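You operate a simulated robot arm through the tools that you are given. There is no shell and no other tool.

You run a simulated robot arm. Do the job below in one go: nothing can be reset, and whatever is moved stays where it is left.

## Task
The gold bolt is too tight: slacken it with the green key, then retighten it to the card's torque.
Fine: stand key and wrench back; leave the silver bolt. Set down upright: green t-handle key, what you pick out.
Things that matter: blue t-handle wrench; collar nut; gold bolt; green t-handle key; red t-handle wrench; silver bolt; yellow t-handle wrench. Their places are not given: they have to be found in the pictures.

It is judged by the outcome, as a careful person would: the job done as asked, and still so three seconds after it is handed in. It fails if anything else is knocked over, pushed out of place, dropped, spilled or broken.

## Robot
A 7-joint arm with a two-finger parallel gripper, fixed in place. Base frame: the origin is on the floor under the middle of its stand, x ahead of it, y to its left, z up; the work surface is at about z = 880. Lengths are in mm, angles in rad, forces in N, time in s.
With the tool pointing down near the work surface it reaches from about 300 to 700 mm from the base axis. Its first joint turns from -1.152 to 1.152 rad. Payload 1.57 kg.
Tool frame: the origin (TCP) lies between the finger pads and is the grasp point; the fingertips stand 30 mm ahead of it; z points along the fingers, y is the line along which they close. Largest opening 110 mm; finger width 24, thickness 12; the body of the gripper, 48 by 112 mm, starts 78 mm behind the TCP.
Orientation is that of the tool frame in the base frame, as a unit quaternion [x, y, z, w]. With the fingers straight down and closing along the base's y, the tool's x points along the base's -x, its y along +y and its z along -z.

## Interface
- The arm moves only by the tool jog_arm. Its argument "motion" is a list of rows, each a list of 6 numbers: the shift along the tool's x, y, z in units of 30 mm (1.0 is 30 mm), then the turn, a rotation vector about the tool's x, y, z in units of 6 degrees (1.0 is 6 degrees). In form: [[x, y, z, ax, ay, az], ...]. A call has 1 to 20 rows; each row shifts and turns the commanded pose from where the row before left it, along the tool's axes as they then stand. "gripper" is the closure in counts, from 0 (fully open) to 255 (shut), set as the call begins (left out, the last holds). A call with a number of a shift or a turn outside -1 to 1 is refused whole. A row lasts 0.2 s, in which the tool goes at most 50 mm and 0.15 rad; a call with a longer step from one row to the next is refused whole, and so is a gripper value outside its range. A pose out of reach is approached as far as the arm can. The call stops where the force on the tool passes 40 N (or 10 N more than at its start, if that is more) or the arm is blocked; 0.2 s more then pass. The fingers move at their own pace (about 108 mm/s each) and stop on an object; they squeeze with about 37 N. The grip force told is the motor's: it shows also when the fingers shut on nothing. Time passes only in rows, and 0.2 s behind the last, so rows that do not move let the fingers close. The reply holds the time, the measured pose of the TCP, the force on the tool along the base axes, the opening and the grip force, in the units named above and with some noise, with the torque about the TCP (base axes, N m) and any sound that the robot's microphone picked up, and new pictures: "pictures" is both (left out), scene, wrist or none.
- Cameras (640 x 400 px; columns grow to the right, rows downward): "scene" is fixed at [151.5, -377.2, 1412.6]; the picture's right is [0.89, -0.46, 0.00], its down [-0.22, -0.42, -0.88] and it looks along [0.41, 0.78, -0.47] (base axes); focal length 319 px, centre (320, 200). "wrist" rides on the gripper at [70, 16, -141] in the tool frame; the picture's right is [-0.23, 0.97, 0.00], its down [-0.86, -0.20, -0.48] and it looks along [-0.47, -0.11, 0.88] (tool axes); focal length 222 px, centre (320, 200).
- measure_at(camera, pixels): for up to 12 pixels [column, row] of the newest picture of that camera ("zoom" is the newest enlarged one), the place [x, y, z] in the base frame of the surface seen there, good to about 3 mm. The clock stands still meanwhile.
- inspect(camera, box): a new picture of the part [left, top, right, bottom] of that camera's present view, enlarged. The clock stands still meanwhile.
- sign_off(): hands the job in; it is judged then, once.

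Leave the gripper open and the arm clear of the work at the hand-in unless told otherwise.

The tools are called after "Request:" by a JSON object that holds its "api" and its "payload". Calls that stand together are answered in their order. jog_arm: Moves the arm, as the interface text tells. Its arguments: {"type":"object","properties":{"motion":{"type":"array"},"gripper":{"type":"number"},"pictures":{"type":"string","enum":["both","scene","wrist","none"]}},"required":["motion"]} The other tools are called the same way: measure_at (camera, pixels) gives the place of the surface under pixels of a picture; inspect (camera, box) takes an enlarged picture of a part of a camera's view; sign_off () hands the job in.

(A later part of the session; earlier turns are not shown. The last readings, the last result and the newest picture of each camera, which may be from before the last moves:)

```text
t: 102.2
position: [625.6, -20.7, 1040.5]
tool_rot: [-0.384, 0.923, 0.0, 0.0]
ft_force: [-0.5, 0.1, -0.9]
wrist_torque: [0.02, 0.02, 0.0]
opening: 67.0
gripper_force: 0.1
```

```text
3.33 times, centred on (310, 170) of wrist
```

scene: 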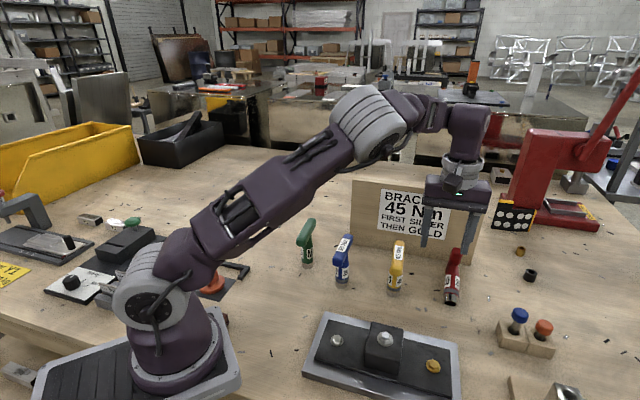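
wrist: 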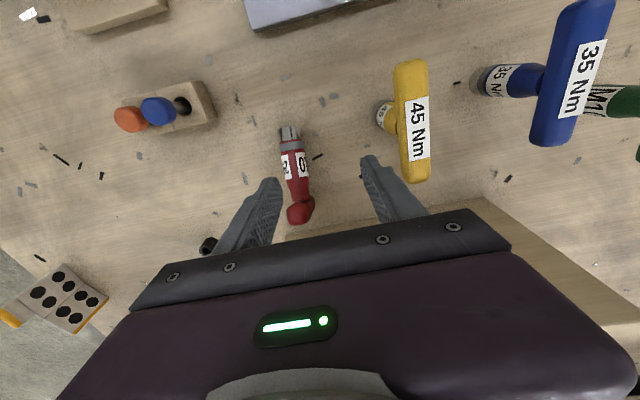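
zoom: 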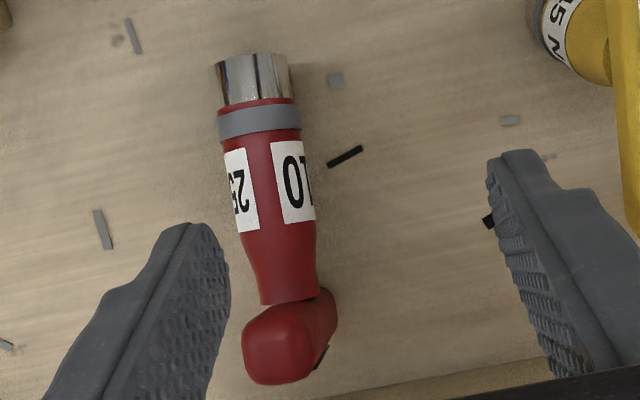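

Red: stem azimuth 44°, slope 20°, bar end centre ≈ (685.5, −9.5, 980). I'll move to hover over it at z≈1030.

Request:
{"api": "jog_arm", "payload": {"motion": [[-0.467, -0.29, 0.1, 0, 0, 0], [-0.467, -0.29, 0.1, 0, 0, 0], [-0.467, -0.29, 0.1, 0, 0, 0], [-0.467, -0.28, 0.1, 0, 0, 0], [0, 0, 0, 0, 0, 0]]}}

Request:
{"api": "inspect", "payload": {"camera": "wrist", "box": [250, 100, 390, 220]}}

```text
t: 103.4
position: [680.4, -6.9, 1031.8]
tool_rot: [-0.383, 0.924, -0.001, 0.002]
ft_force: [-0.2, -0.3, -0.2]
wrist_torque: [-0.01, 0.02, 0.0]
opening: 66.6
gripper_force: 0.1
out of reach, approached as far as the arm can: row 4
```

scene: 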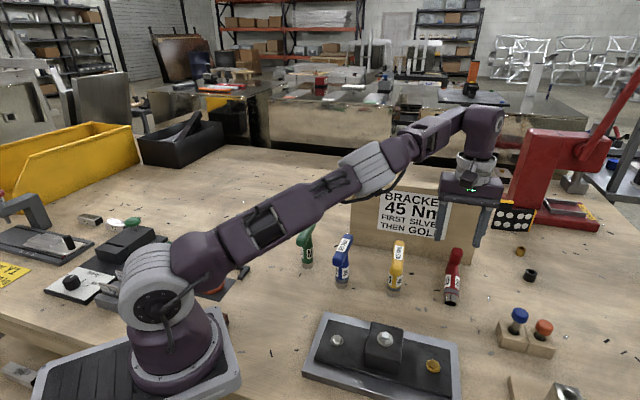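
wrist: 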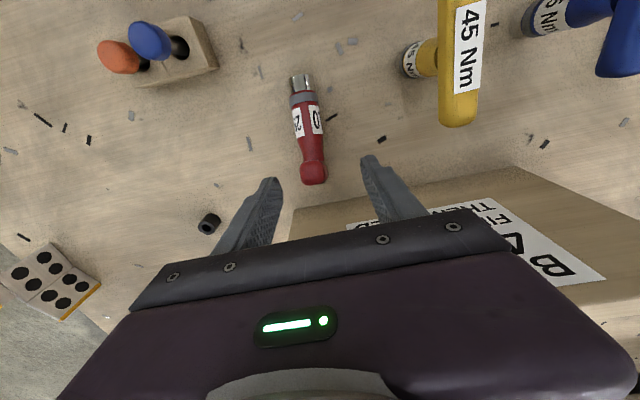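

```text
3.33 times, centred on (320, 160) of wrist
```

zoom: 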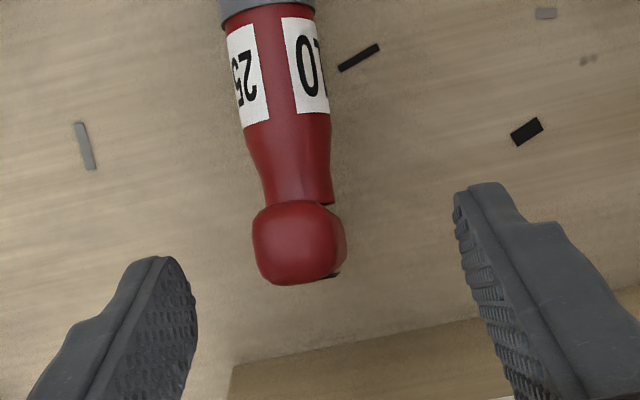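

Reach ends near 680 mm at this height. I'll measure the bar end from here and then tilt the tool 10° outward, which brings the wrist nearer and matches the bar's lean better.

Request:
{"api": "measure_at", "payload": {"camera": "wrist", "pixels": [[313, 173], [309, 173], [317, 173], [313, 168], [313, 178], [306, 173], [322, 173], [313, 182], [310, 155], [308, 140], [305, 125], [303, 110]]}}

Request:
{"api": "jog_arm", "payload": {"motion": [[0, 0, 0, 0, -0.5, 0], [0, 0, 0, 0, -0.6, 0], [0, 0, 0, 0, -0.567, 0], [0, 0, 0, 0, 0, 0]], "pictures": "wrist"}}

```text
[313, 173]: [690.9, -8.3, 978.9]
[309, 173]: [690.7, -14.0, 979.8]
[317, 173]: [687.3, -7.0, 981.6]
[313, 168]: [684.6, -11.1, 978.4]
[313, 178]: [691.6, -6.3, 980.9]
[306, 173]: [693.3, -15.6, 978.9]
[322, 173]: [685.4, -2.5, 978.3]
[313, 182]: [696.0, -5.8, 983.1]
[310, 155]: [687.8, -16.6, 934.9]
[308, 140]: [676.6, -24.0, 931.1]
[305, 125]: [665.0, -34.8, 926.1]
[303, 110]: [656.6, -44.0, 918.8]
```

```text
t: 104.4
position: [680.8, -7.1, 1032.0]
tool_rot: [-0.381, 0.92, 0.034, 0.081]
ft_force: [-0.1, -0.4, 0.2]
wrist_torque: [-0.01, 0.0, 0.01]
opening: 67.2
gripper_force: 0.0
```

wrist: 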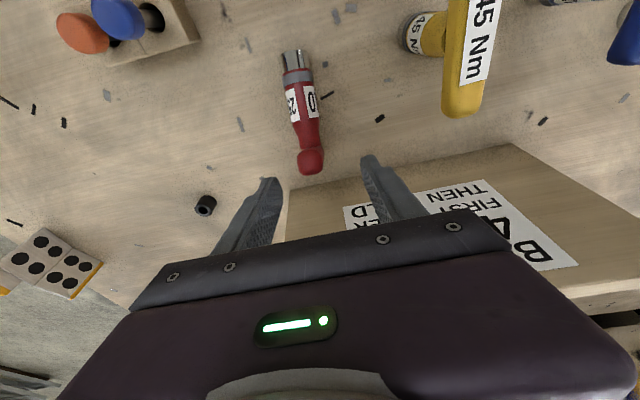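

Bar end centre ≈ (690, −8.5, 980). I'll shift 7.5 mm sideways, then descend to the bar.

Request:
{"api": "jog_arm", "payload": {"motion": [[-0.1, -0.25, 0, 0, 0, 0], [0.06, 0, 0.5, 0, 0, 0], [0.03, 0, 0.5, 0, 0, 0], [0, 0, 0, 0, 0, 0]]}}

Request:
{"api": "inspect", "payload": {"camera": "wrist", "box": [250, 100, 390, 220]}}

```text
t: 105.4
position: [690.6, -8.1, 1002.5]
tool_rot: [-0.383, 0.92, 0.034, 0.081]
ft_force: [0.2, 0.5, 0.0]
wrist_torque: [0.0, 0.01, 0.01]
opening: 66.8
gripper_force: 0.1
```

scene: 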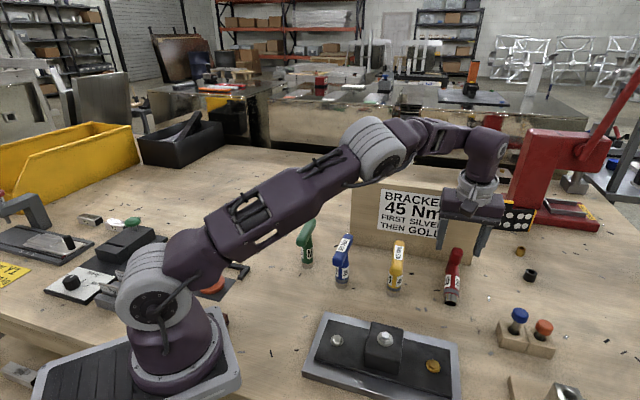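
wrist: 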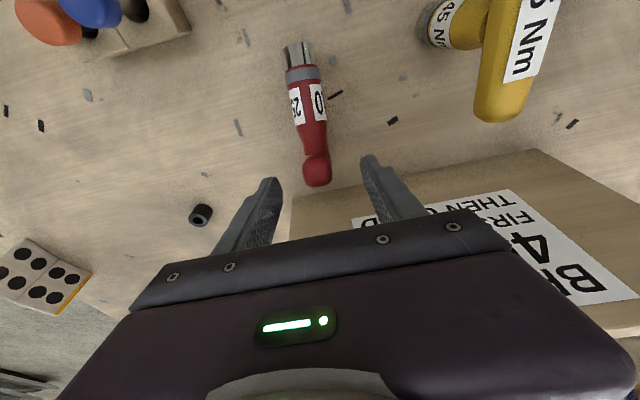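

```text
3.33 times, centred on (320, 160) of wrist
```

zoom: 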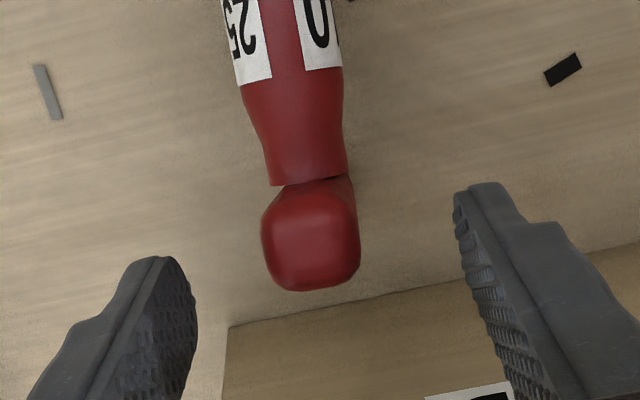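

The bar end is centred between the fingers. Down the last 25 mm, then close.

Request:
{"api": "jog_arm", "payload": {"motion": [[0.028, 0, 0.43, 0, 0, 0], [0.028, 0, 0.42, 0, 0, 0], [0, 0, 0, 0, 0, 0]], "pictures": "wrist"}}

Request:
{"api": "jog_arm", "payload": {"motion": [[0, 0, 0, 0, 0, 0], [0, 0, 0, 0, 0, 0], [0, 0, 0, 0, 0, 0], [0, 0, 0, 0, 0, 0], [0, 0, 0, 0, 0, 0]], "gripper": 255}}

Request:
{"api": "inspect", "payload": {"camera": "scene", "box": [410, 200, 520, 320]}}

```text
t: 106.2
position: [693.4, -6.5, 977.5]
tool_rot: [-0.382, 0.92, 0.033, 0.081]
ft_force: [0.0, -0.7, -0.2]
wrist_torque: [0.02, 0.03, 0.03]
opening: 66.7
gripper_force: 0.1
```

wrist: 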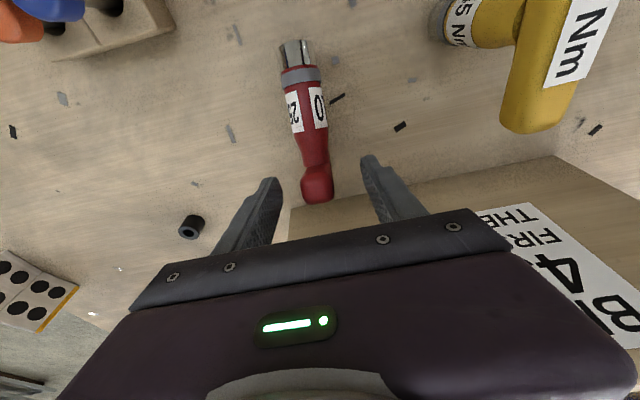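

```text
t: 107.4
position: [693.4, -7.1, 976.4]
tool_rot: [-0.382, 0.92, 0.034, 0.081]
ft_force: [-0.9, -0.2, 2.8]
wrist_torque: [0.09, -0.05, 0.05]
opening: 23.6
gripper_force: 36.5
```

scene: 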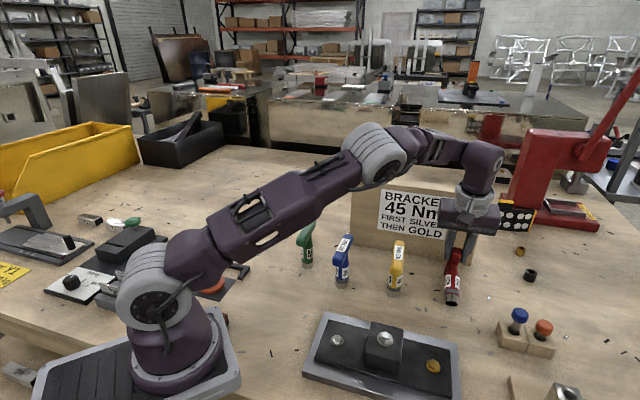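
wrist: 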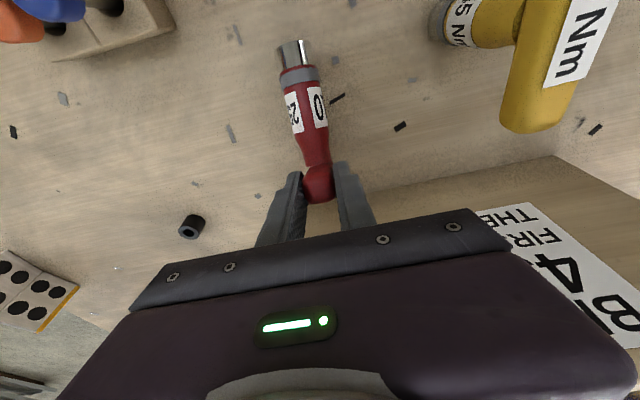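

```text
3.33 times, centred on (465, 260) of scene
```

zoom: 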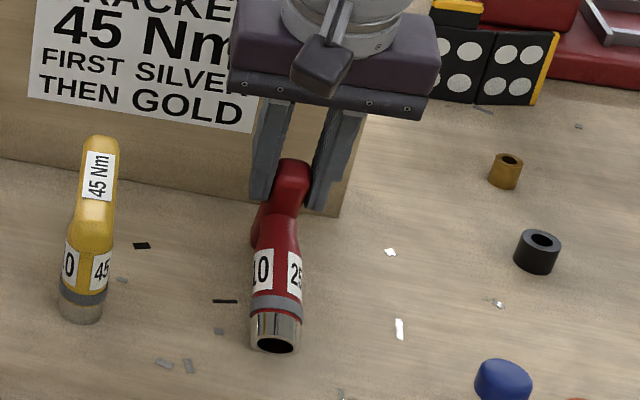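

Red's bar is gripped (23.6 mm). I'll lift slowly, drawing slightly inward for reach, and check.

Request:
{"api": "jog_arm", "payload": {"motion": [[0.02, 0, -0.07, 0, 0, 0], [0.044, 0, -0.135, 0, 0, 0], [0.044, 0, -0.135, 0, 0, 0], [0.044, 0, -0.135, 0, 0, 0], [0.044, 0, -0.135, 0, 0, 0], [0, 0, 0, 0, 0, 0]]}}

Request:
{"api": "inspect", "payload": {"camera": "scene", "box": [410, 200, 520, 320]}}

```text
t: 108.8
position: [684.9, -13.1, 994.8]
tool_rot: [-0.383, 0.92, 0.034, 0.08]
ft_force: [0.2, 0.8, -3.8]
wrist_torque: [0.03, -0.01, 0.02]
opening: 23.9
gripper_force: 35.9
```

scene: 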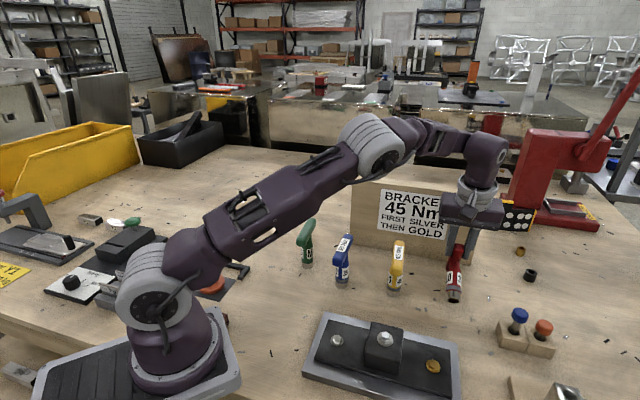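
wrist: 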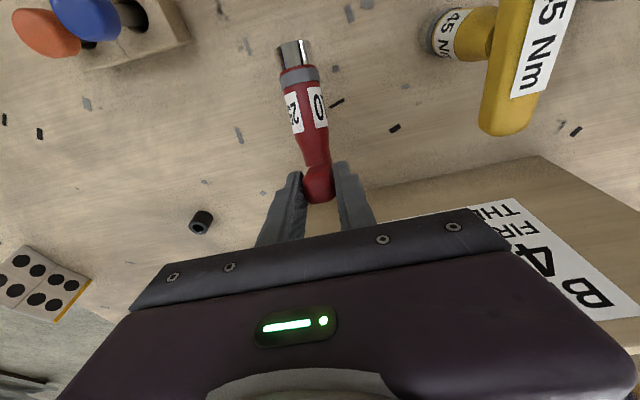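

```text
3.33 times, centred on (465, 260) of scene
```

zoom: 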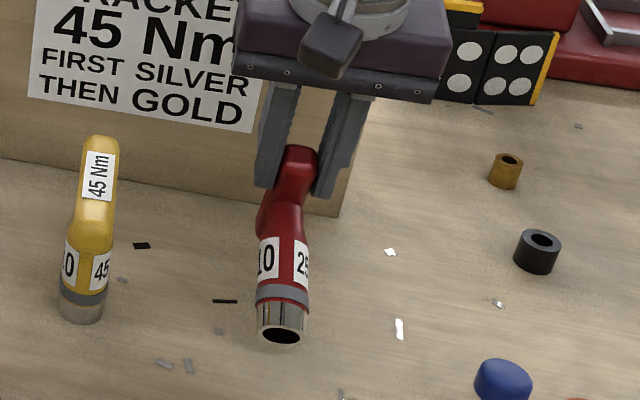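

Red is off the table and steady. I'll raise it to z≈1095 while drawing it back to about (607,−84), then start turning it upright.

Request:
{"api": "jog_arm", "payload": {"motion": [[0.15, 0.01, -0.2, 0, 0, 0], [0.337, 0.018, -0.436, 0, 0, 0], [0.337, 0.018, -0.436, 0, 0, 0], [0.337, 0.018, -0.436, 0, 0, 0], [0.337, 0.018, -0.436, 0, 0, 0], [0.337, 0.018, -0.436, 0, 0, 0], [0.337, 0.018, -0.436, 0, 0, 0], [0.337, 0.018, -0.436, 0, 0, 0], [0.337, 0.018, -0.436, 0, 0, 0], [0.187, 0.01, -0.236, 0, 0, 0], [0, 0, 0, 0, -0.3, 0], [0, 0, 0, 0, -0.5, 0], [0, 0, 0, 0, -0.5, 0], [0, 0, 0, 0, -0.5, 0], [0, 0, 0, 0, -0.5, 0], [0, 0, 0, 0, -0.5, 0], [0, 0, 0, 0, -0.5, 0], [0, 0, 0, 0, 0, 0]]}}

```text
t: 112.6
position: [604.7, -87.3, 1094.4]
tool_rot: [-0.371, 0.892, 0.099, 0.238]
ft_force: [-0.2, 0.7, -2.5]
wrist_torque: [-0.03, 0.03, 0.01]
opening: 23.9
gripper_force: 36.0
```

scene: 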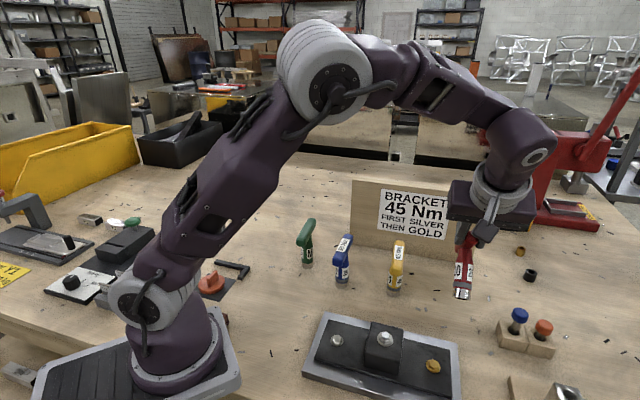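
wrist: 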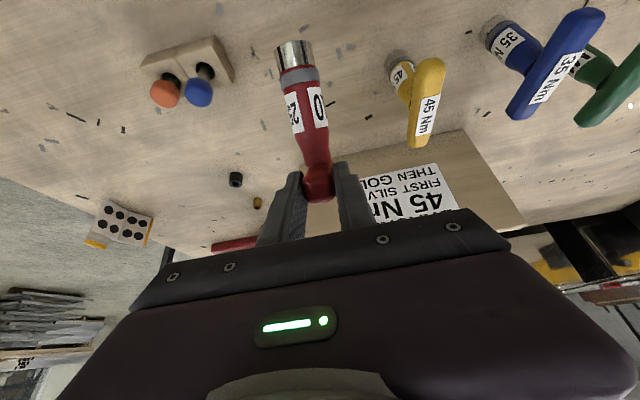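

Holding. Another 50° of turn, slowly.

Request:
{"api": "jog_arm", "payload": {"motion": [[0, 0, 0, 0, -0.33, 0], [0, 0, 0, 0, -0.5, 0], [0, 0, 0, 0, -0.5, 0], [0, 0, 0, 0, -0.5, 0], [0, 0, 0, 0, -0.5, 0], [0, 0, 0, 0, -0.5, 0], [0, 0, 0, 0, -0.5, 0], [0, 0, 0, 0, -0.5, 0], [0, 0, 0, 0, -0.5, 0], [0, 0, 0, 0, -0.5, 0], [0, 0, 0, 0, -0.5, 0], [0, 0, 0, 0, -0.5, 0], [0, 0, 0, 0, -0.5, 0], [0, 0, 0, 0, -0.5, 0], [0, 0, 0, 0, -0.5, 0], [0, 0, 0, 0, -0.5, 0], [0, 0, 0, 0, -0.5, 0], [0, 0, 0, 0, 0, 0]]}}

Request:
{"api": "measure_at", "payload": {"camera": "wrist", "pixels": [[292, 45], [295, 60], [299, 80], [302, 95], [305, 110], [308, 125], [311, 140], [315, 160], [290, 95], [316, 92]]}}

Request:
{"api": "inspect", "payload": {"camera": "wrist", "box": [240, 20, 400, 220]}}

```text
t: 116.4
position: [606.1, -87.6, 1093.3]
tool_rot: [-0.294, 0.708, 0.246, 0.593]
ft_force: [-0.9, -0.9, -2.4]
wrist_torque: [-0.1, 0.1, 0.03]
opening: 24.0
gripper_force: 36.0
```

scene: 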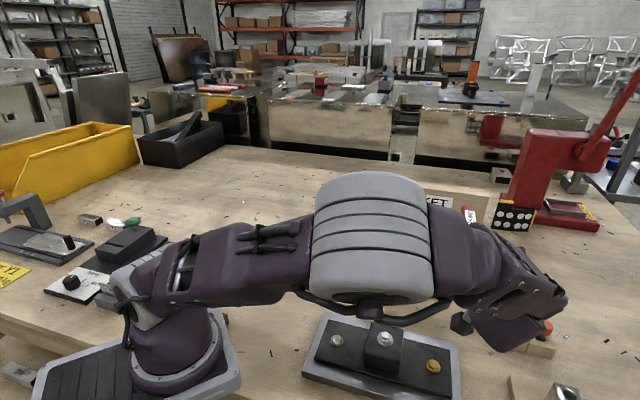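
wrist: 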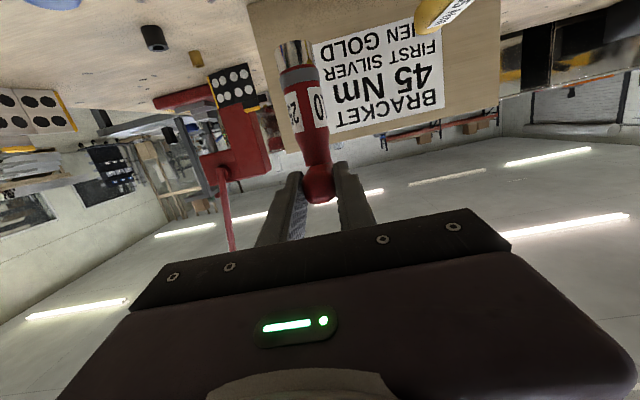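

```text
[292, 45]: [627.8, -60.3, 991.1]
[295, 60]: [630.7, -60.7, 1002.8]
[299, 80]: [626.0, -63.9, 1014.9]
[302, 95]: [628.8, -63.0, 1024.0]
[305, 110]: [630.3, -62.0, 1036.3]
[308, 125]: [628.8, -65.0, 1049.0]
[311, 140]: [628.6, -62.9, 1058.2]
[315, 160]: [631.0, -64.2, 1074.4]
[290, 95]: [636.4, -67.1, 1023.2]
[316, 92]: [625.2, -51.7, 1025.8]
```

```text
2.00 times, centred on (320, 120) of wrist
```

zoom: 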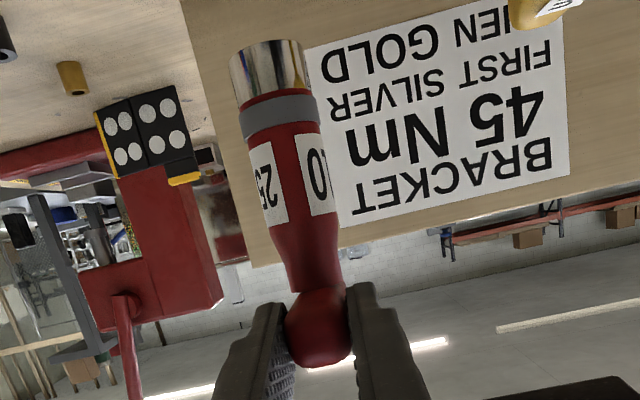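

The stem's face reads x≈626–631 from z=991 to 1074: vertical within about a degree. The arm has taken a lower elbow posture, so I'll check its clearances before lowering.

Request:
{"api": "measure_at", "payload": {"camera": "scene", "pixels": [[350, 297], [380, 322], [430, 310], [460, 326], [500, 345], [515, 350], [535, 338], [470, 320], [320, 300], [250, 300], [410, 300], [490, 335]]}}

Request:
{"api": "inspect", "payload": {"camera": "scene", "box": [280, 160, 580, 370]}}

```text
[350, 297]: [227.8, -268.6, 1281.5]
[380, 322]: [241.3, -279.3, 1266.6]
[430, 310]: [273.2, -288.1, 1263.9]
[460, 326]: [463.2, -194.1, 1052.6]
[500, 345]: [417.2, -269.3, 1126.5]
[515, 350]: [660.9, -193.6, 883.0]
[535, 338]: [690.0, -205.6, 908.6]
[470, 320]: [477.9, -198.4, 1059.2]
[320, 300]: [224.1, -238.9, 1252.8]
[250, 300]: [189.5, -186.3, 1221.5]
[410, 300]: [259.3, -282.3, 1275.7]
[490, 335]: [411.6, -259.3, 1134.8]
```

```text
1.90 times, centred on (430, 265) of scene
```

zoom: 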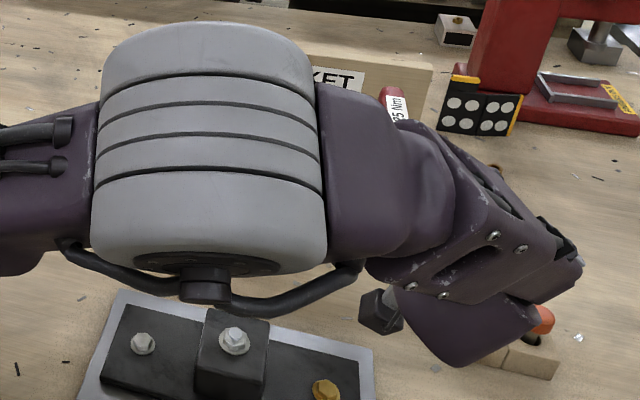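

Forearm and camera will clear the bracket. The base sits over about (639,−52), nearly its old place (≈(637,−54.5)). I'll lower 98 mm with a 3 mm trim back.

Request:
{"api": "jog_arm", "payload": {"motion": [[0.2, 0, 0.02, 0, 0, 0], [0.45, 0, 0.065, 0, 0, 0], [0.5, 0, 0.07, 0, 0, 0], [0.5, 0, 0.07, 0, 0, 0], [0.5, 0, 0.07, 0, 0, 0], [0.45, 0, 0.065, 0, 0, 0], [0.35, 0, 0.055, 0, 0, 0], [0.2, 0, 0.03, 0, 0, 0], [0.087, 0, 0.015, 0, 0, 0], [0, 0, 0, 0, 0, 0]]}}

Request:
{"api": "measure_at", "payload": {"camera": "wrist", "pixels": [[292, 45], [295, 60], [299, 80], [302, 95], [305, 110], [308, 125], [311, 140], [288, 60], [303, 58]]}}

Request:
{"api": "inspect", "payload": {"camera": "wrist", "box": [240, 0, 400, 200]}}

```text
t: 118.6
position: [603.0, -89.0, 997.4]
tool_rot: [-0.294, 0.708, 0.246, 0.593]
ft_force: [0.4, 0.1, -2.4]
wrist_torque: [-0.08, 0.1, 0.03]
opening: 23.7
gripper_force: 36.0
```

scene: 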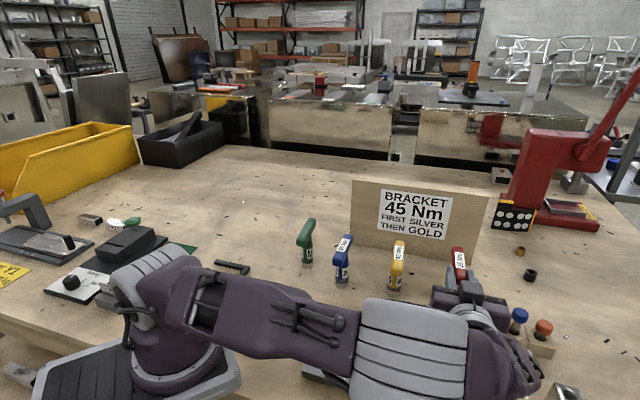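
wrist: 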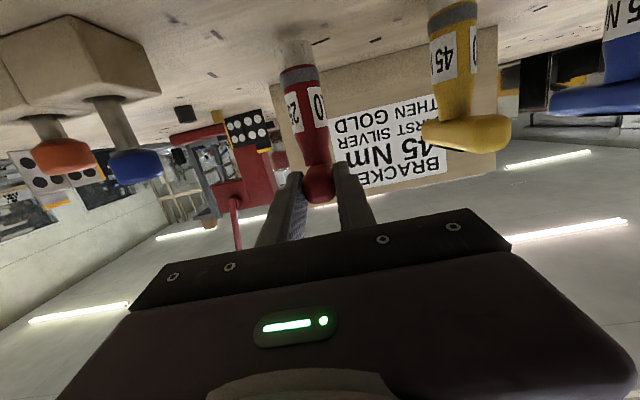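

```text
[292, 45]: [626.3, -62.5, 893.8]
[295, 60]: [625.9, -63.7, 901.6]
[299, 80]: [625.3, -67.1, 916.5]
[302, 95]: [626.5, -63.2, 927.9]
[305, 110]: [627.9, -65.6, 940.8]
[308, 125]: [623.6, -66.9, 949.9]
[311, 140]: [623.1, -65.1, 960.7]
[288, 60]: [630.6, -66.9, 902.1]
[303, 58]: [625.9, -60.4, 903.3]
```

```text
2.00 times, centred on (320, 100) of wrist
```

zoom: 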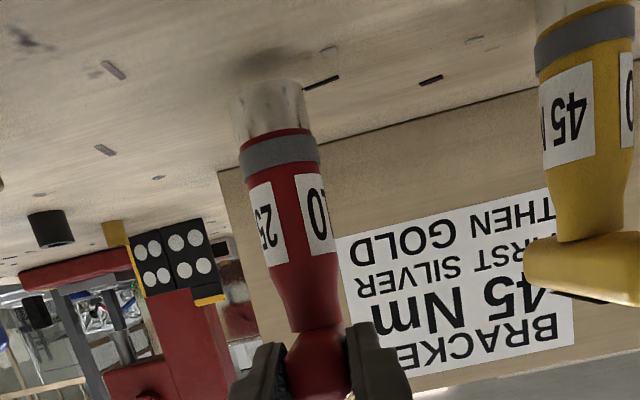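

The elbow swung low as the tool came down. I'll check its height over the table and bracket at once.

Request:
{"api": "measure_at", "payload": {"camera": "scene", "pixels": [[410, 340], [360, 380], [420, 395], [460, 390], [500, 395], [530, 380], [330, 360], [280, 350], [470, 300], [440, 300], [540, 370], [345, 395]]}}

Request:
{"api": "inspect", "payload": {"camera": "scene", "box": [330, 220, 580, 400]}}

```text
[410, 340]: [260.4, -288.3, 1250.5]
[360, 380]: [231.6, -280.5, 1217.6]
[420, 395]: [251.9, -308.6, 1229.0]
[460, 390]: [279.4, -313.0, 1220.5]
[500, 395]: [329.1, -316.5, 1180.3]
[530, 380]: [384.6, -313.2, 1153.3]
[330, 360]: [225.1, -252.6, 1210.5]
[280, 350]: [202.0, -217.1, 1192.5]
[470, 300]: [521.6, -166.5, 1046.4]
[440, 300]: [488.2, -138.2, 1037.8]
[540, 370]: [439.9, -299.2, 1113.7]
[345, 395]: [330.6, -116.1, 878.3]
```

```text
2.22 times, centred on (455, 310) of scene
```

zoom: 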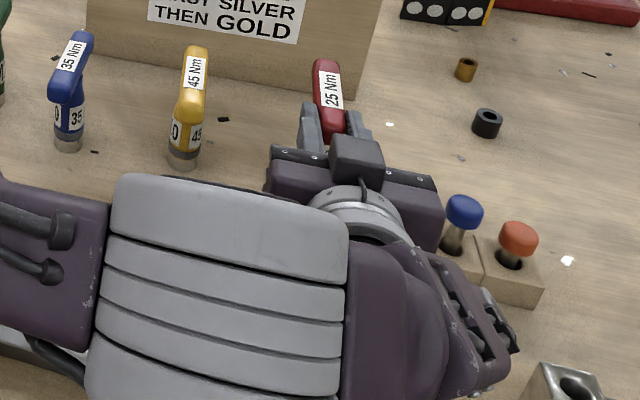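

Elbow and forearm are all above z≈1110, well clear. The wrench is about 10 mm above the table; I'll lower in small steps watching the force.

Request:
{"api": "jog_arm", "payload": {"motion": [[0.0985, 0, 0.0174, 0, 0, 0], [0.0985, 0, 0.0174, 0, 0, 0], [0, 0, 0, 0, 0, 0]], "pictures": "none"}}

Request:
{"api": "jog_arm", "payload": {"motion": [[0.05, 0, 0.009, 0, 0, 0], [0, 0, 0, 0, 0, 0]], "pictures": "none"}}

Request:
{"api": "jog_arm", "payload": {"motion": [[0.033, 0, 0.006, 0, 0, 0], [0, 0, 0, 0, 0, 0]], "pictures": "none"}}

```text
t: 119.4
position: [601.1, -89.7, 990.7]
tool_rot: [-0.294, 0.708, 0.246, 0.593]
ft_force: [0.8, 0.3, -2.6]
wrist_torque: [-0.08, 0.09, -0.05]
opening: 23.8
gripper_force: 36.6
```

```text
t: 120.0
position: [601.9, -89.0, 989.2]
tool_rot: [-0.293, 0.708, 0.246, 0.593]
ft_force: [-0.8, -1.0, -3.2]
wrist_torque: [-0.08, 0.1, -0.02]
opening: 23.6
gripper_force: 36.2
```

```text
t: 120.6
position: [602.9, -89.1, 989.2]
tool_rot: [-0.293, 0.709, 0.245, 0.593]
ft_force: [0.0, -0.4, -3.0]
wrist_torque: [-0.12, 0.12, 0.04]
opening: 23.7
gripper_force: 35.7
```

Request:
{"api": "jog_arm", "payload": {"motion": [[0.033, 0, 0.006, 0, 0, 0], [0, 0, 0, 0, 0, 0]], "pictures": "none"}}

Request:
{"api": "jog_arm", "payload": {"motion": [[0.033, 0, 0.006, 0, 0, 0], [0, 0, 0, 0, 0, 0]], "pictures": "none"}}

Request:
{"api": "jog_arm", "payload": {"motion": [[0.02, 0, 0.0035, 0, 0, 0], [0, 0, 0, 0, 0, 0]], "pictures": "none"}}

```text
t: 121.2
position: [603.4, -89.3, 987.3]
tool_rot: [-0.294, 0.709, 0.246, 0.593]
ft_force: [0.7, 0.9, -2.3]
wrist_torque: [-0.1, 0.1, 0.03]
opening: 23.5
gripper_force: 35.7
```

```text
t: 121.8
position: [603.9, -90.0, 985.4]
tool_rot: [-0.294, 0.709, 0.246, 0.592]
ft_force: [-1.1, -0.4, -3.3]
wrist_torque: [-0.07, 0.08, 0.0]
opening: 23.8
gripper_force: 36.6
```

```text
t: 122.4
position: [603.1, -89.0, 985.8]
tool_rot: [-0.294, 0.709, 0.246, 0.592]
ft_force: [-0.3, 0.3, -3.6]
wrist_torque: [-0.11, 0.11, -0.01]
opening: 23.8
gripper_force: 35.8
```

Still just the weight. Continuing down gently.

Request:
{"api": "jog_arm", "payload": {"motion": [[0.025, 0, 0.0044, 0, 0, 0], [0, 0, 0, 0, 0, 0]], "pictures": "none"}}

Request:
{"api": "jog_arm", "payload": {"motion": [[0.025, 0, 0.0044, 0, 0, 0], [0, 0, 0, 0, 0, 0]], "pictures": "none"}}

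Request:
{"api": "jog_arm", "payload": {"motion": [[0.02, 0, 0.0035, 0, 0, 0], [0, 0, 0, 0, 0, 0]], "pictures": "none"}}

```text
t: 123.0
position: [602.5, -89.6, 985.7]
tool_rot: [-0.294, 0.708, 0.246, 0.593]
ft_force: [-1.3, -1.2, 2.7]
wrist_torque: [-0.07, 0.07, 0.02]
opening: 23.8
gripper_force: 36.0
```

```text
t: 123.6
position: [603.7, -89.6, 985.3]
tool_rot: [-0.293, 0.708, 0.245, 0.593]
ft_force: [-5.6, -3.9, 15.3]
wrist_torque: [-0.2, 0.12, 0.03]
opening: 23.8
gripper_force: 36.2
```

```text
t: 124.2
position: [602.7, -90.0, 985.5]
tool_rot: [-0.294, 0.708, 0.246, 0.593]
ft_force: [-8.0, -7.0, 30.4]
wrist_torque: [-0.02, 0.07, 0.0]
opening: 23.8
gripper_force: 36.0
```

Contact (30 N). I'll ease up about 1.5 mm, then release a little.

Request:
{"api": "jog_arm", "payload": {"motion": [[-0.045, 0, -0.008, 0, 0, 0], [0, 0, 0, 0, 0, 0]], "pictures": "none"}}

Request:
{"api": "jog_arm", "payload": {"motion": [[0, 0, 0, 0, 0, 0], [0, 0, 0, 0, 0, 0], [0, 0, 0, 0, 0, 0]], "gripper": 165}}

Request:
{"api": "inspect", "payload": {"camera": "wrist", "box": [240, 0, 400, 220]}}

```text
t: 124.8
position: [601.7, -90.2, 985.3]
tool_rot: [-0.294, 0.708, 0.246, 0.593]
ft_force: [2.6, -2.2, 22.3]
wrist_torque: [0.31, -0.68, -0.13]
opening: 23.8
gripper_force: 36.1
```

```text
t: 125.6
position: [602.9, -89.8, 984.3]
tool_rot: [-0.294, 0.708, 0.246, 0.593]
ft_force: [0.0, 0.0, 0.2]
wrist_torque: [-0.03, 0.01, -0.01]
opening: 38.7
gripper_force: 0.0
```

scene: 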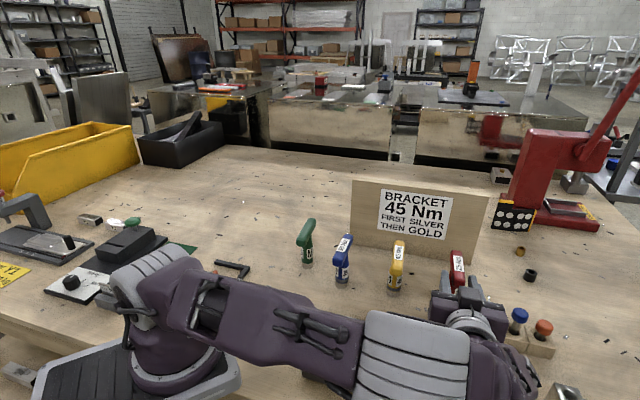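
wrist: 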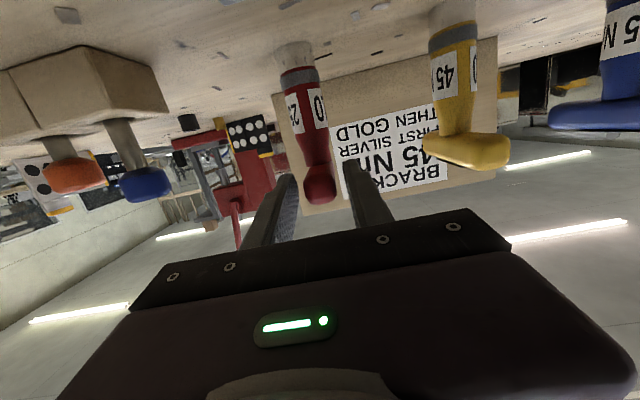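

```text
1.82 times, centred on (320, 110) of wrist
```

zoom: 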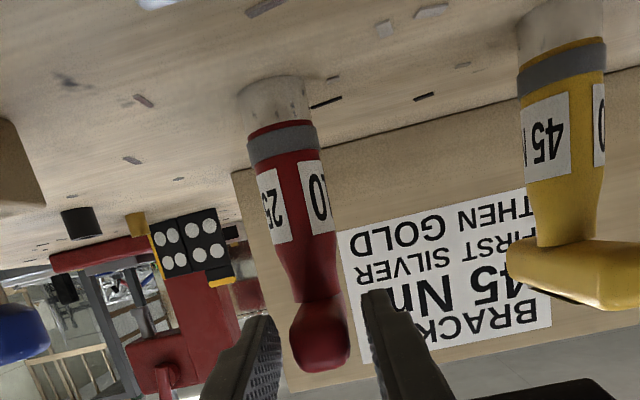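

Red is upright again near its old place. I'll back straight out along the fingers and then rise.

Request:
{"api": "jog_arm", "payload": {"motion": [[0, 0, -0.3, 0, 0, 0], [0, 0, -0.6, 0, 0, 0], [0, 0, -0.8, 0, 0, 0], [0, 0, -0.8, 0, 0, 0], [-0.6, 0, -0.1, 0, 0, 0], [-0.8, 0, -0.14, 0, 0, 0], [-0.9, 0, -0.16, 0, 0, 0], [-0.9, 0, -0.16, 0, 0, 0], [-0.9, 0, -0.16, 0, 0, 0], [-0.9, 0, -0.16, 0, 0, 0], [0, 0, 0, 0, 0, 0]]}}

```text
t: 128.0
position: [552.2, -140.8, 1150.8]
tool_rot: [-0.293, 0.709, 0.245, 0.592]
ft_force: [0.0, 0.1, -0.1]
wrist_torque: [0.01, 0.05, 0.0]
opening: 39.0
gripper_force: 0.0
```

scene: 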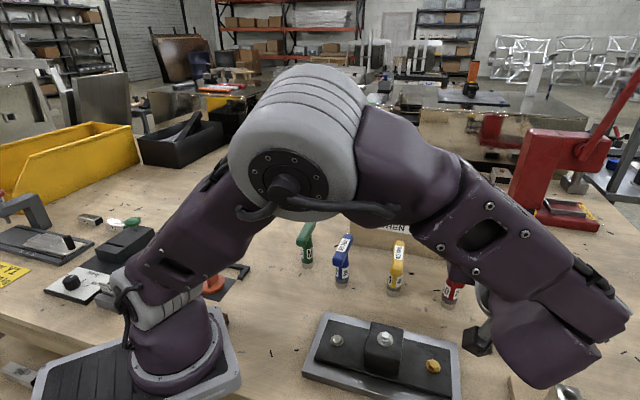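
wrist: 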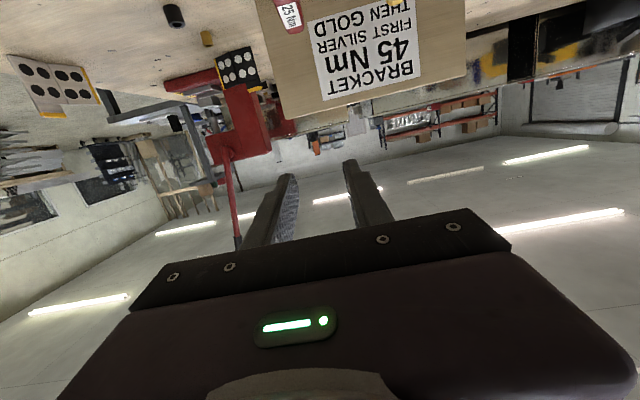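

Clear. Back to a vertical tool.

Request:
{"api": "jog_arm", "payload": {"motion": [[0, 0, 0, 0, 0.85, 0], [0, 0, 0, 0, 0.85, 0], [0, 0, 0, 0, 0.85, 0], [0, 0, 0, 0, 0.85, 0], [0, 0, 0, 0, 0.85, 0], [0, 0, 0, 0, 0.85, 0], [0, 0, 0, 0, 0.85, 0], [0, 0, 0, 0, 0.85, 0], [0, 0, 0, 0, 0.85, 0], [0, 0, 0, 0, 0.85, 0], [0, 0, 0, 0, 0.85, 0], [0, 0, 0, 0, 0.85, 0], [0, 0, 0, 0, 0.85, 0], [0, 0, 0, 0, 0.85, 0], [0, 0, 0, 0, 0.85, 0], [0, 0, 0, 0, 0.55, 0], [0, 0, 0, 0, 0, 0]], "gripper": 100}}

Request:
{"api": "inspect", "payload": {"camera": "scene", "box": [280, 210, 480, 320]}}

```text
t: 131.6
position: [550.5, -141.5, 1150.5]
tool_rot: [-0.383, 0.924, -0.001, 0.0]
ft_force: [0.9, -0.2, -0.3]
wrist_torque: [-0.02, 0.01, 0.0]
opening: 66.7
gripper_force: 0.0
```

scene: 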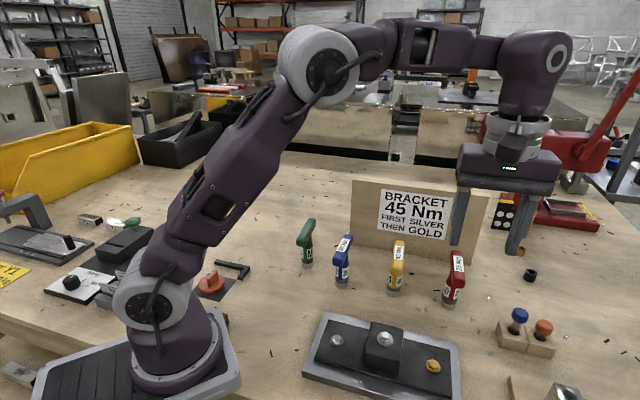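
wrist: 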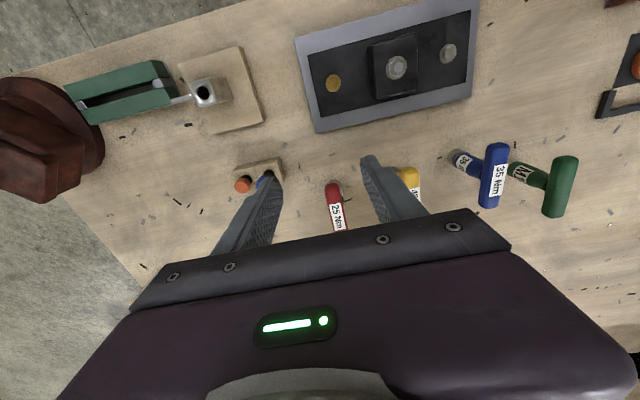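

```text
3.20 times, centred on (380, 265) of scene
```

zoom: 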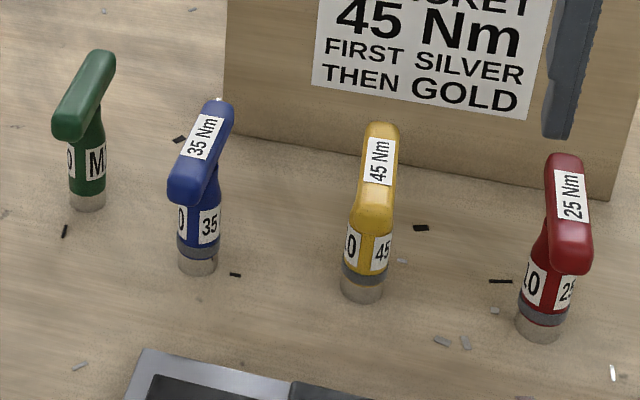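

All four stand upright: red's handle centre is back within about a pixel of where it was, green likewise. Now the yellow 45 Nm wrench. I'll hover above it at about (550, 28), yaw 45°.

Request:
{"api": "jog_arm", "payload": {"motion": [[-0.571, 0.571, 0, 0, 0, 0], [-0.571, 0.571, 0.2, 0, 0, 0], [-0.571, 0.571, 0.3, 0, 0, 0], [-0.571, 0.571, 0.4, 0, 0, 0], [-0.571, 0.571, 0.4, 0, 0, 0], [-0.571, 0.571, 0.4, 0, 0, 0], [-0.571, 0.571, 0.4, 0, 0, 0], [0, 0, 0, 0, 0, 0]], "gripper": 120}}

Request:
{"api": "inspect", "payload": {"camera": "wrist", "box": [250, 70, 410, 220]}}

```text
t: 133.4
position: [551.0, 28.4, 1087.6]
tool_rot: [-0.383, 0.924, 0.0, 0.0]
ft_force: [0.3, -0.5, 0.4]
wrist_torque: [0.01, 0.02, 0.01]
opening: 58.2
gripper_force: 0.2
```

scene: 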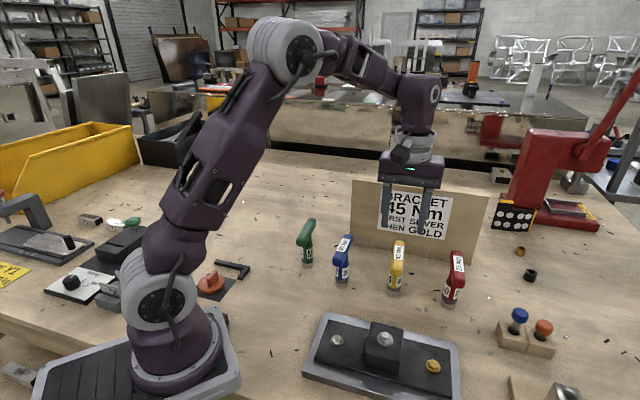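
wrist: 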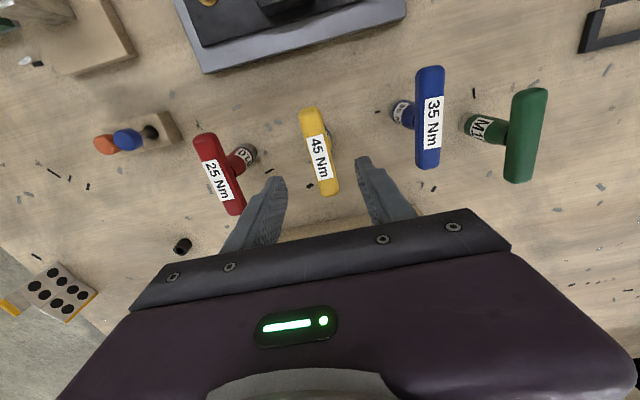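

```text
2.67 times, centred on (330, 145) of wrist
```

zoom: 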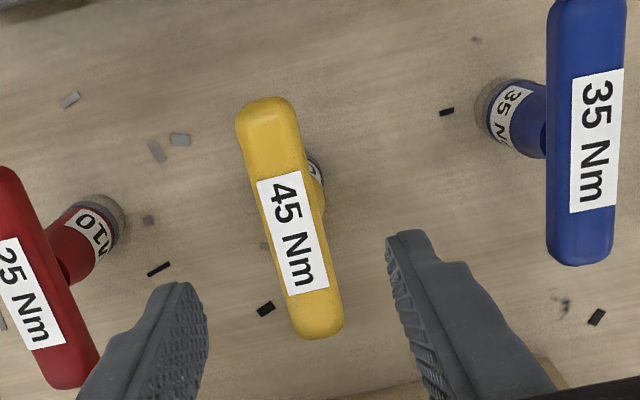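

The label confirms 45 Nm. I'll measure its handle for centring.

Request:
{"api": "measure_at", "payload": {"camera": "zoom", "pixels": [[268, 105], [318, 330], [293, 218], [272, 218], [315, 215], [280, 160], [306, 275], [255, 165], [300, 160], [280, 275], [332, 270]]}}

```text
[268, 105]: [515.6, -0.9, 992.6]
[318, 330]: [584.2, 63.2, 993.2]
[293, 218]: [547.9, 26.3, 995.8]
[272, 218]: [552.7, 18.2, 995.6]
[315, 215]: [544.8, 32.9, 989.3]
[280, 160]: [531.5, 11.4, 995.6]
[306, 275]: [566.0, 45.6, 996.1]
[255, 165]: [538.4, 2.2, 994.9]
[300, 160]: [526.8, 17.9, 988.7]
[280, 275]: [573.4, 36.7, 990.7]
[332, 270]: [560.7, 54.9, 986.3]
```

Handle centre ≈ (549, 29), az ≈44°. I'll trim and go down to TCP z≈965 so the pads take the stem deeply.

Request:
{"api": "jog_arm", "payload": {"motion": [[0.035, 0.05, 0, 0, 0, 0], [0, 0, 0.7, 0, 0, 0], [0, 0, 0.7, 0, 0, 0], [0, 0, 0.6, 0, 0, 0], [0, 0, 0.6, 0, 0, 0], [0, 0, 0.5, 0, 0, 0], [0, 0, 0, 0, 0, 0]], "pictures": "both"}}

Request:
{"api": "inspect", "payload": {"camera": "wrist", "box": [250, 100, 410, 240]}}

```text
t: 135.0
position: [548.6, 28.1, 994.8]
tool_rot: [-0.384, 0.923, 0.0, 0.0]
ft_force: [0.4, -0.2, 0.6]
wrist_torque: [-0.02, 0.0, 0.0]
opening: 58.2
gripper_force: 0.1
```

scene: 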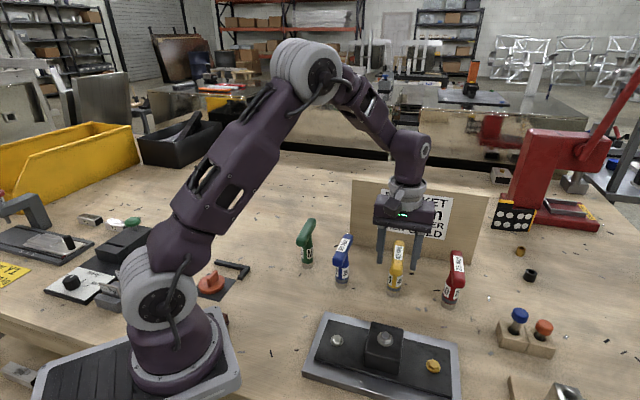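
wrist: 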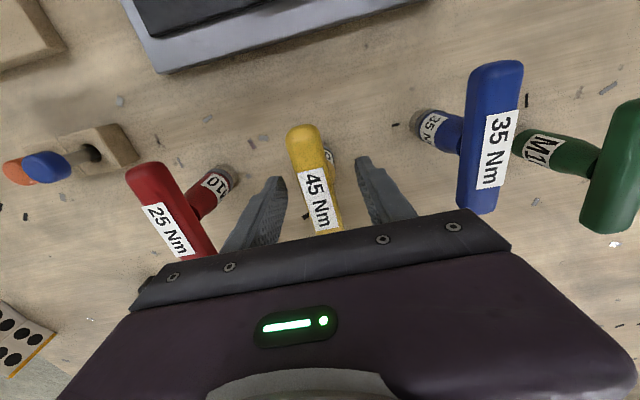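

```text
2.86 times, centred on (330, 170) of wrist
```

zoom: 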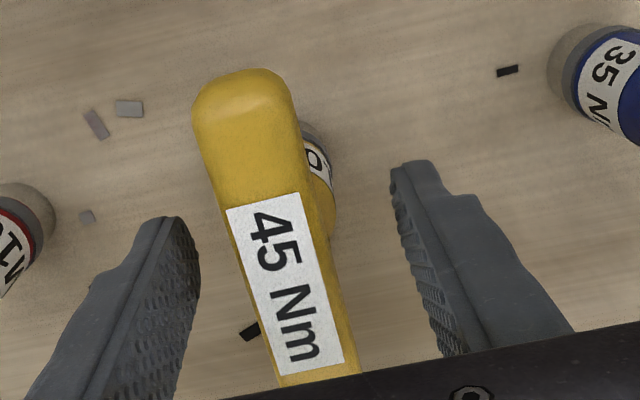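

Centred. Down the last 30 mm and close on the stem.

Request:
{"api": "jog_arm", "payload": {"motion": [[0, 0, 0.5, 0, 0, 0], [0, 0, 0.48, 0, 0, 0], [0, 0, 0, 0, 0, 0]], "pictures": "none"}}

Request:
{"api": "jog_arm", "payload": {"motion": [[0, 0, 0, 0, 0, 0], [0, 0, 0, 0, 0, 0], [0, 0, 0, 0, 0, 0], [0, 0, 0, 0, 0, 0], [0, 0, 0, 0, 0, 0]], "gripper": 255}}

Request:
{"api": "inspect", "payload": {"camera": "scene", "box": [340, 180, 460, 310]}}

```text
t: 135.8
position: [547.4, 28.8, 962.8]
tool_rot: [-0.383, 0.924, 0.0, 0.0]
ft_force: [0.4, 0.4, 0.1]
wrist_torque: [-0.03, -0.01, 0.01]
opening: 57.9
gripper_force: 0.1
```

```text
t: 137.0
position: [548.3, 26.9, 965.2]
tool_rot: [-0.384, 0.923, 0.0, 0.0]
ft_force: [0.3, 0.8, 0.1]
wrist_torque: [0.1, 0.06, 0.04]
opening: 29.3
gripper_force: 36.5
```

scene: 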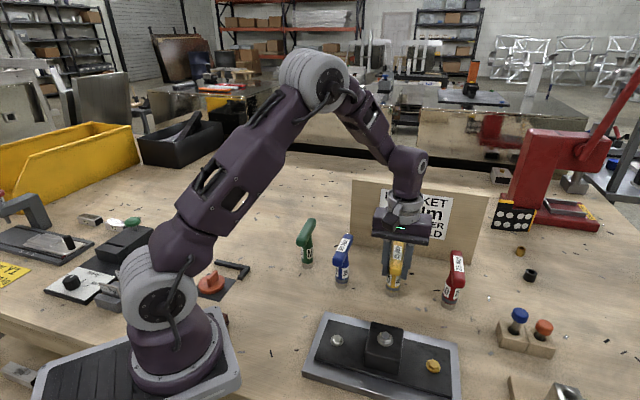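
wrist: 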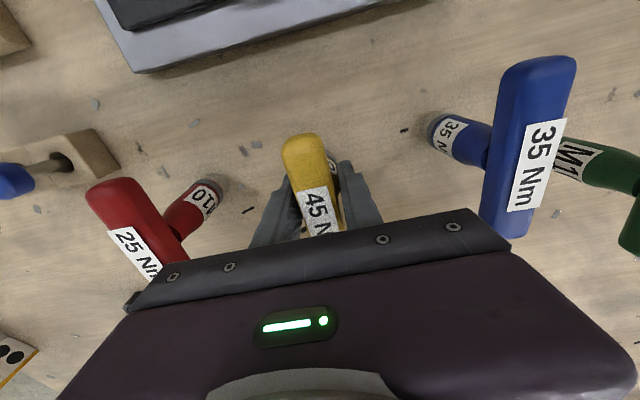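

```text
3.08 times, centred on (400, 245) of scene
```

zoom: 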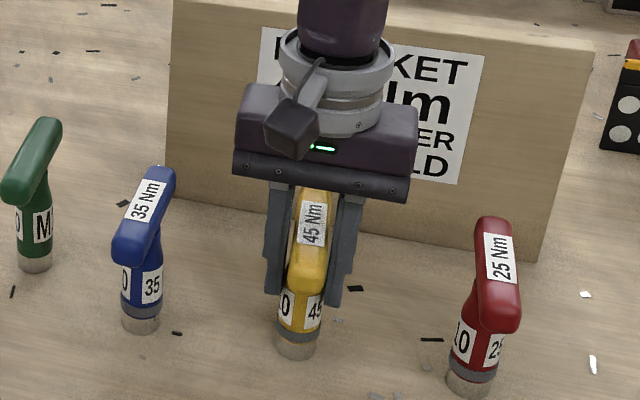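

Firm on the stem (29.3 mm). Home spot noted as (548, 28). I'll lift slowly 62 mm and check.

Request:
{"api": "jog_arm", "payload": {"motion": [[0, 0, -0.15, 0, 0, 0], [0, 0, -0.3, 0, 0, 0], [0, 0, -0.4, 0, 0, 0], [0, 0, -0.5, 0, 0, 0], [0, 0, -0.5, 0, 0, 0], [0, 0, -0.25, 0, 0, 0], [0, 0, 0, 0, 0, 0]]}}

Request:
{"api": "inspect", "payload": {"camera": "scene", "box": [340, 180, 460, 310]}}

```text
t: 138.6
position: [548.1, 27.5, 1027.7]
tool_rot: [-0.384, 0.924, 0.0, 0.0]
ft_force: [-0.3, -0.4, -3.2]
wrist_torque: [-0.02, 0.04, 0.01]
opening: 29.1
gripper_force: 37.2
```

scene: 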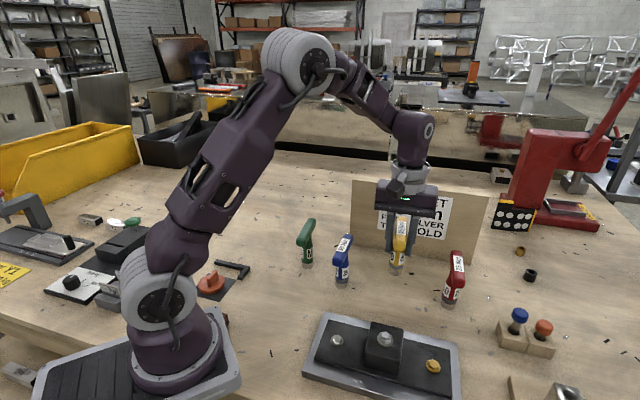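
wrist: 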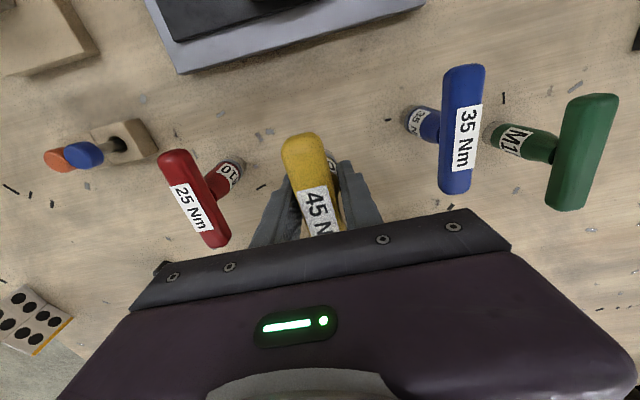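

```text
3.08 times, centred on (400, 245) of scene
```

zoom: 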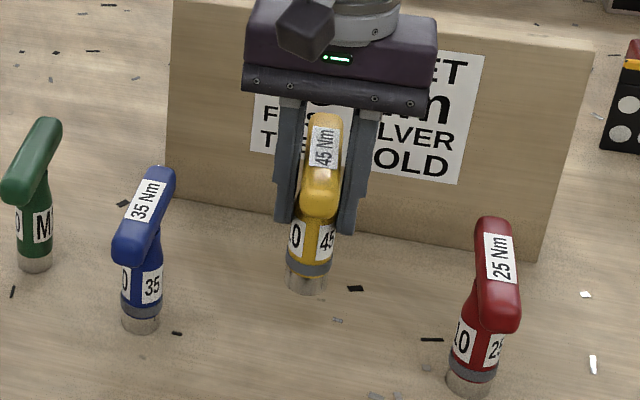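

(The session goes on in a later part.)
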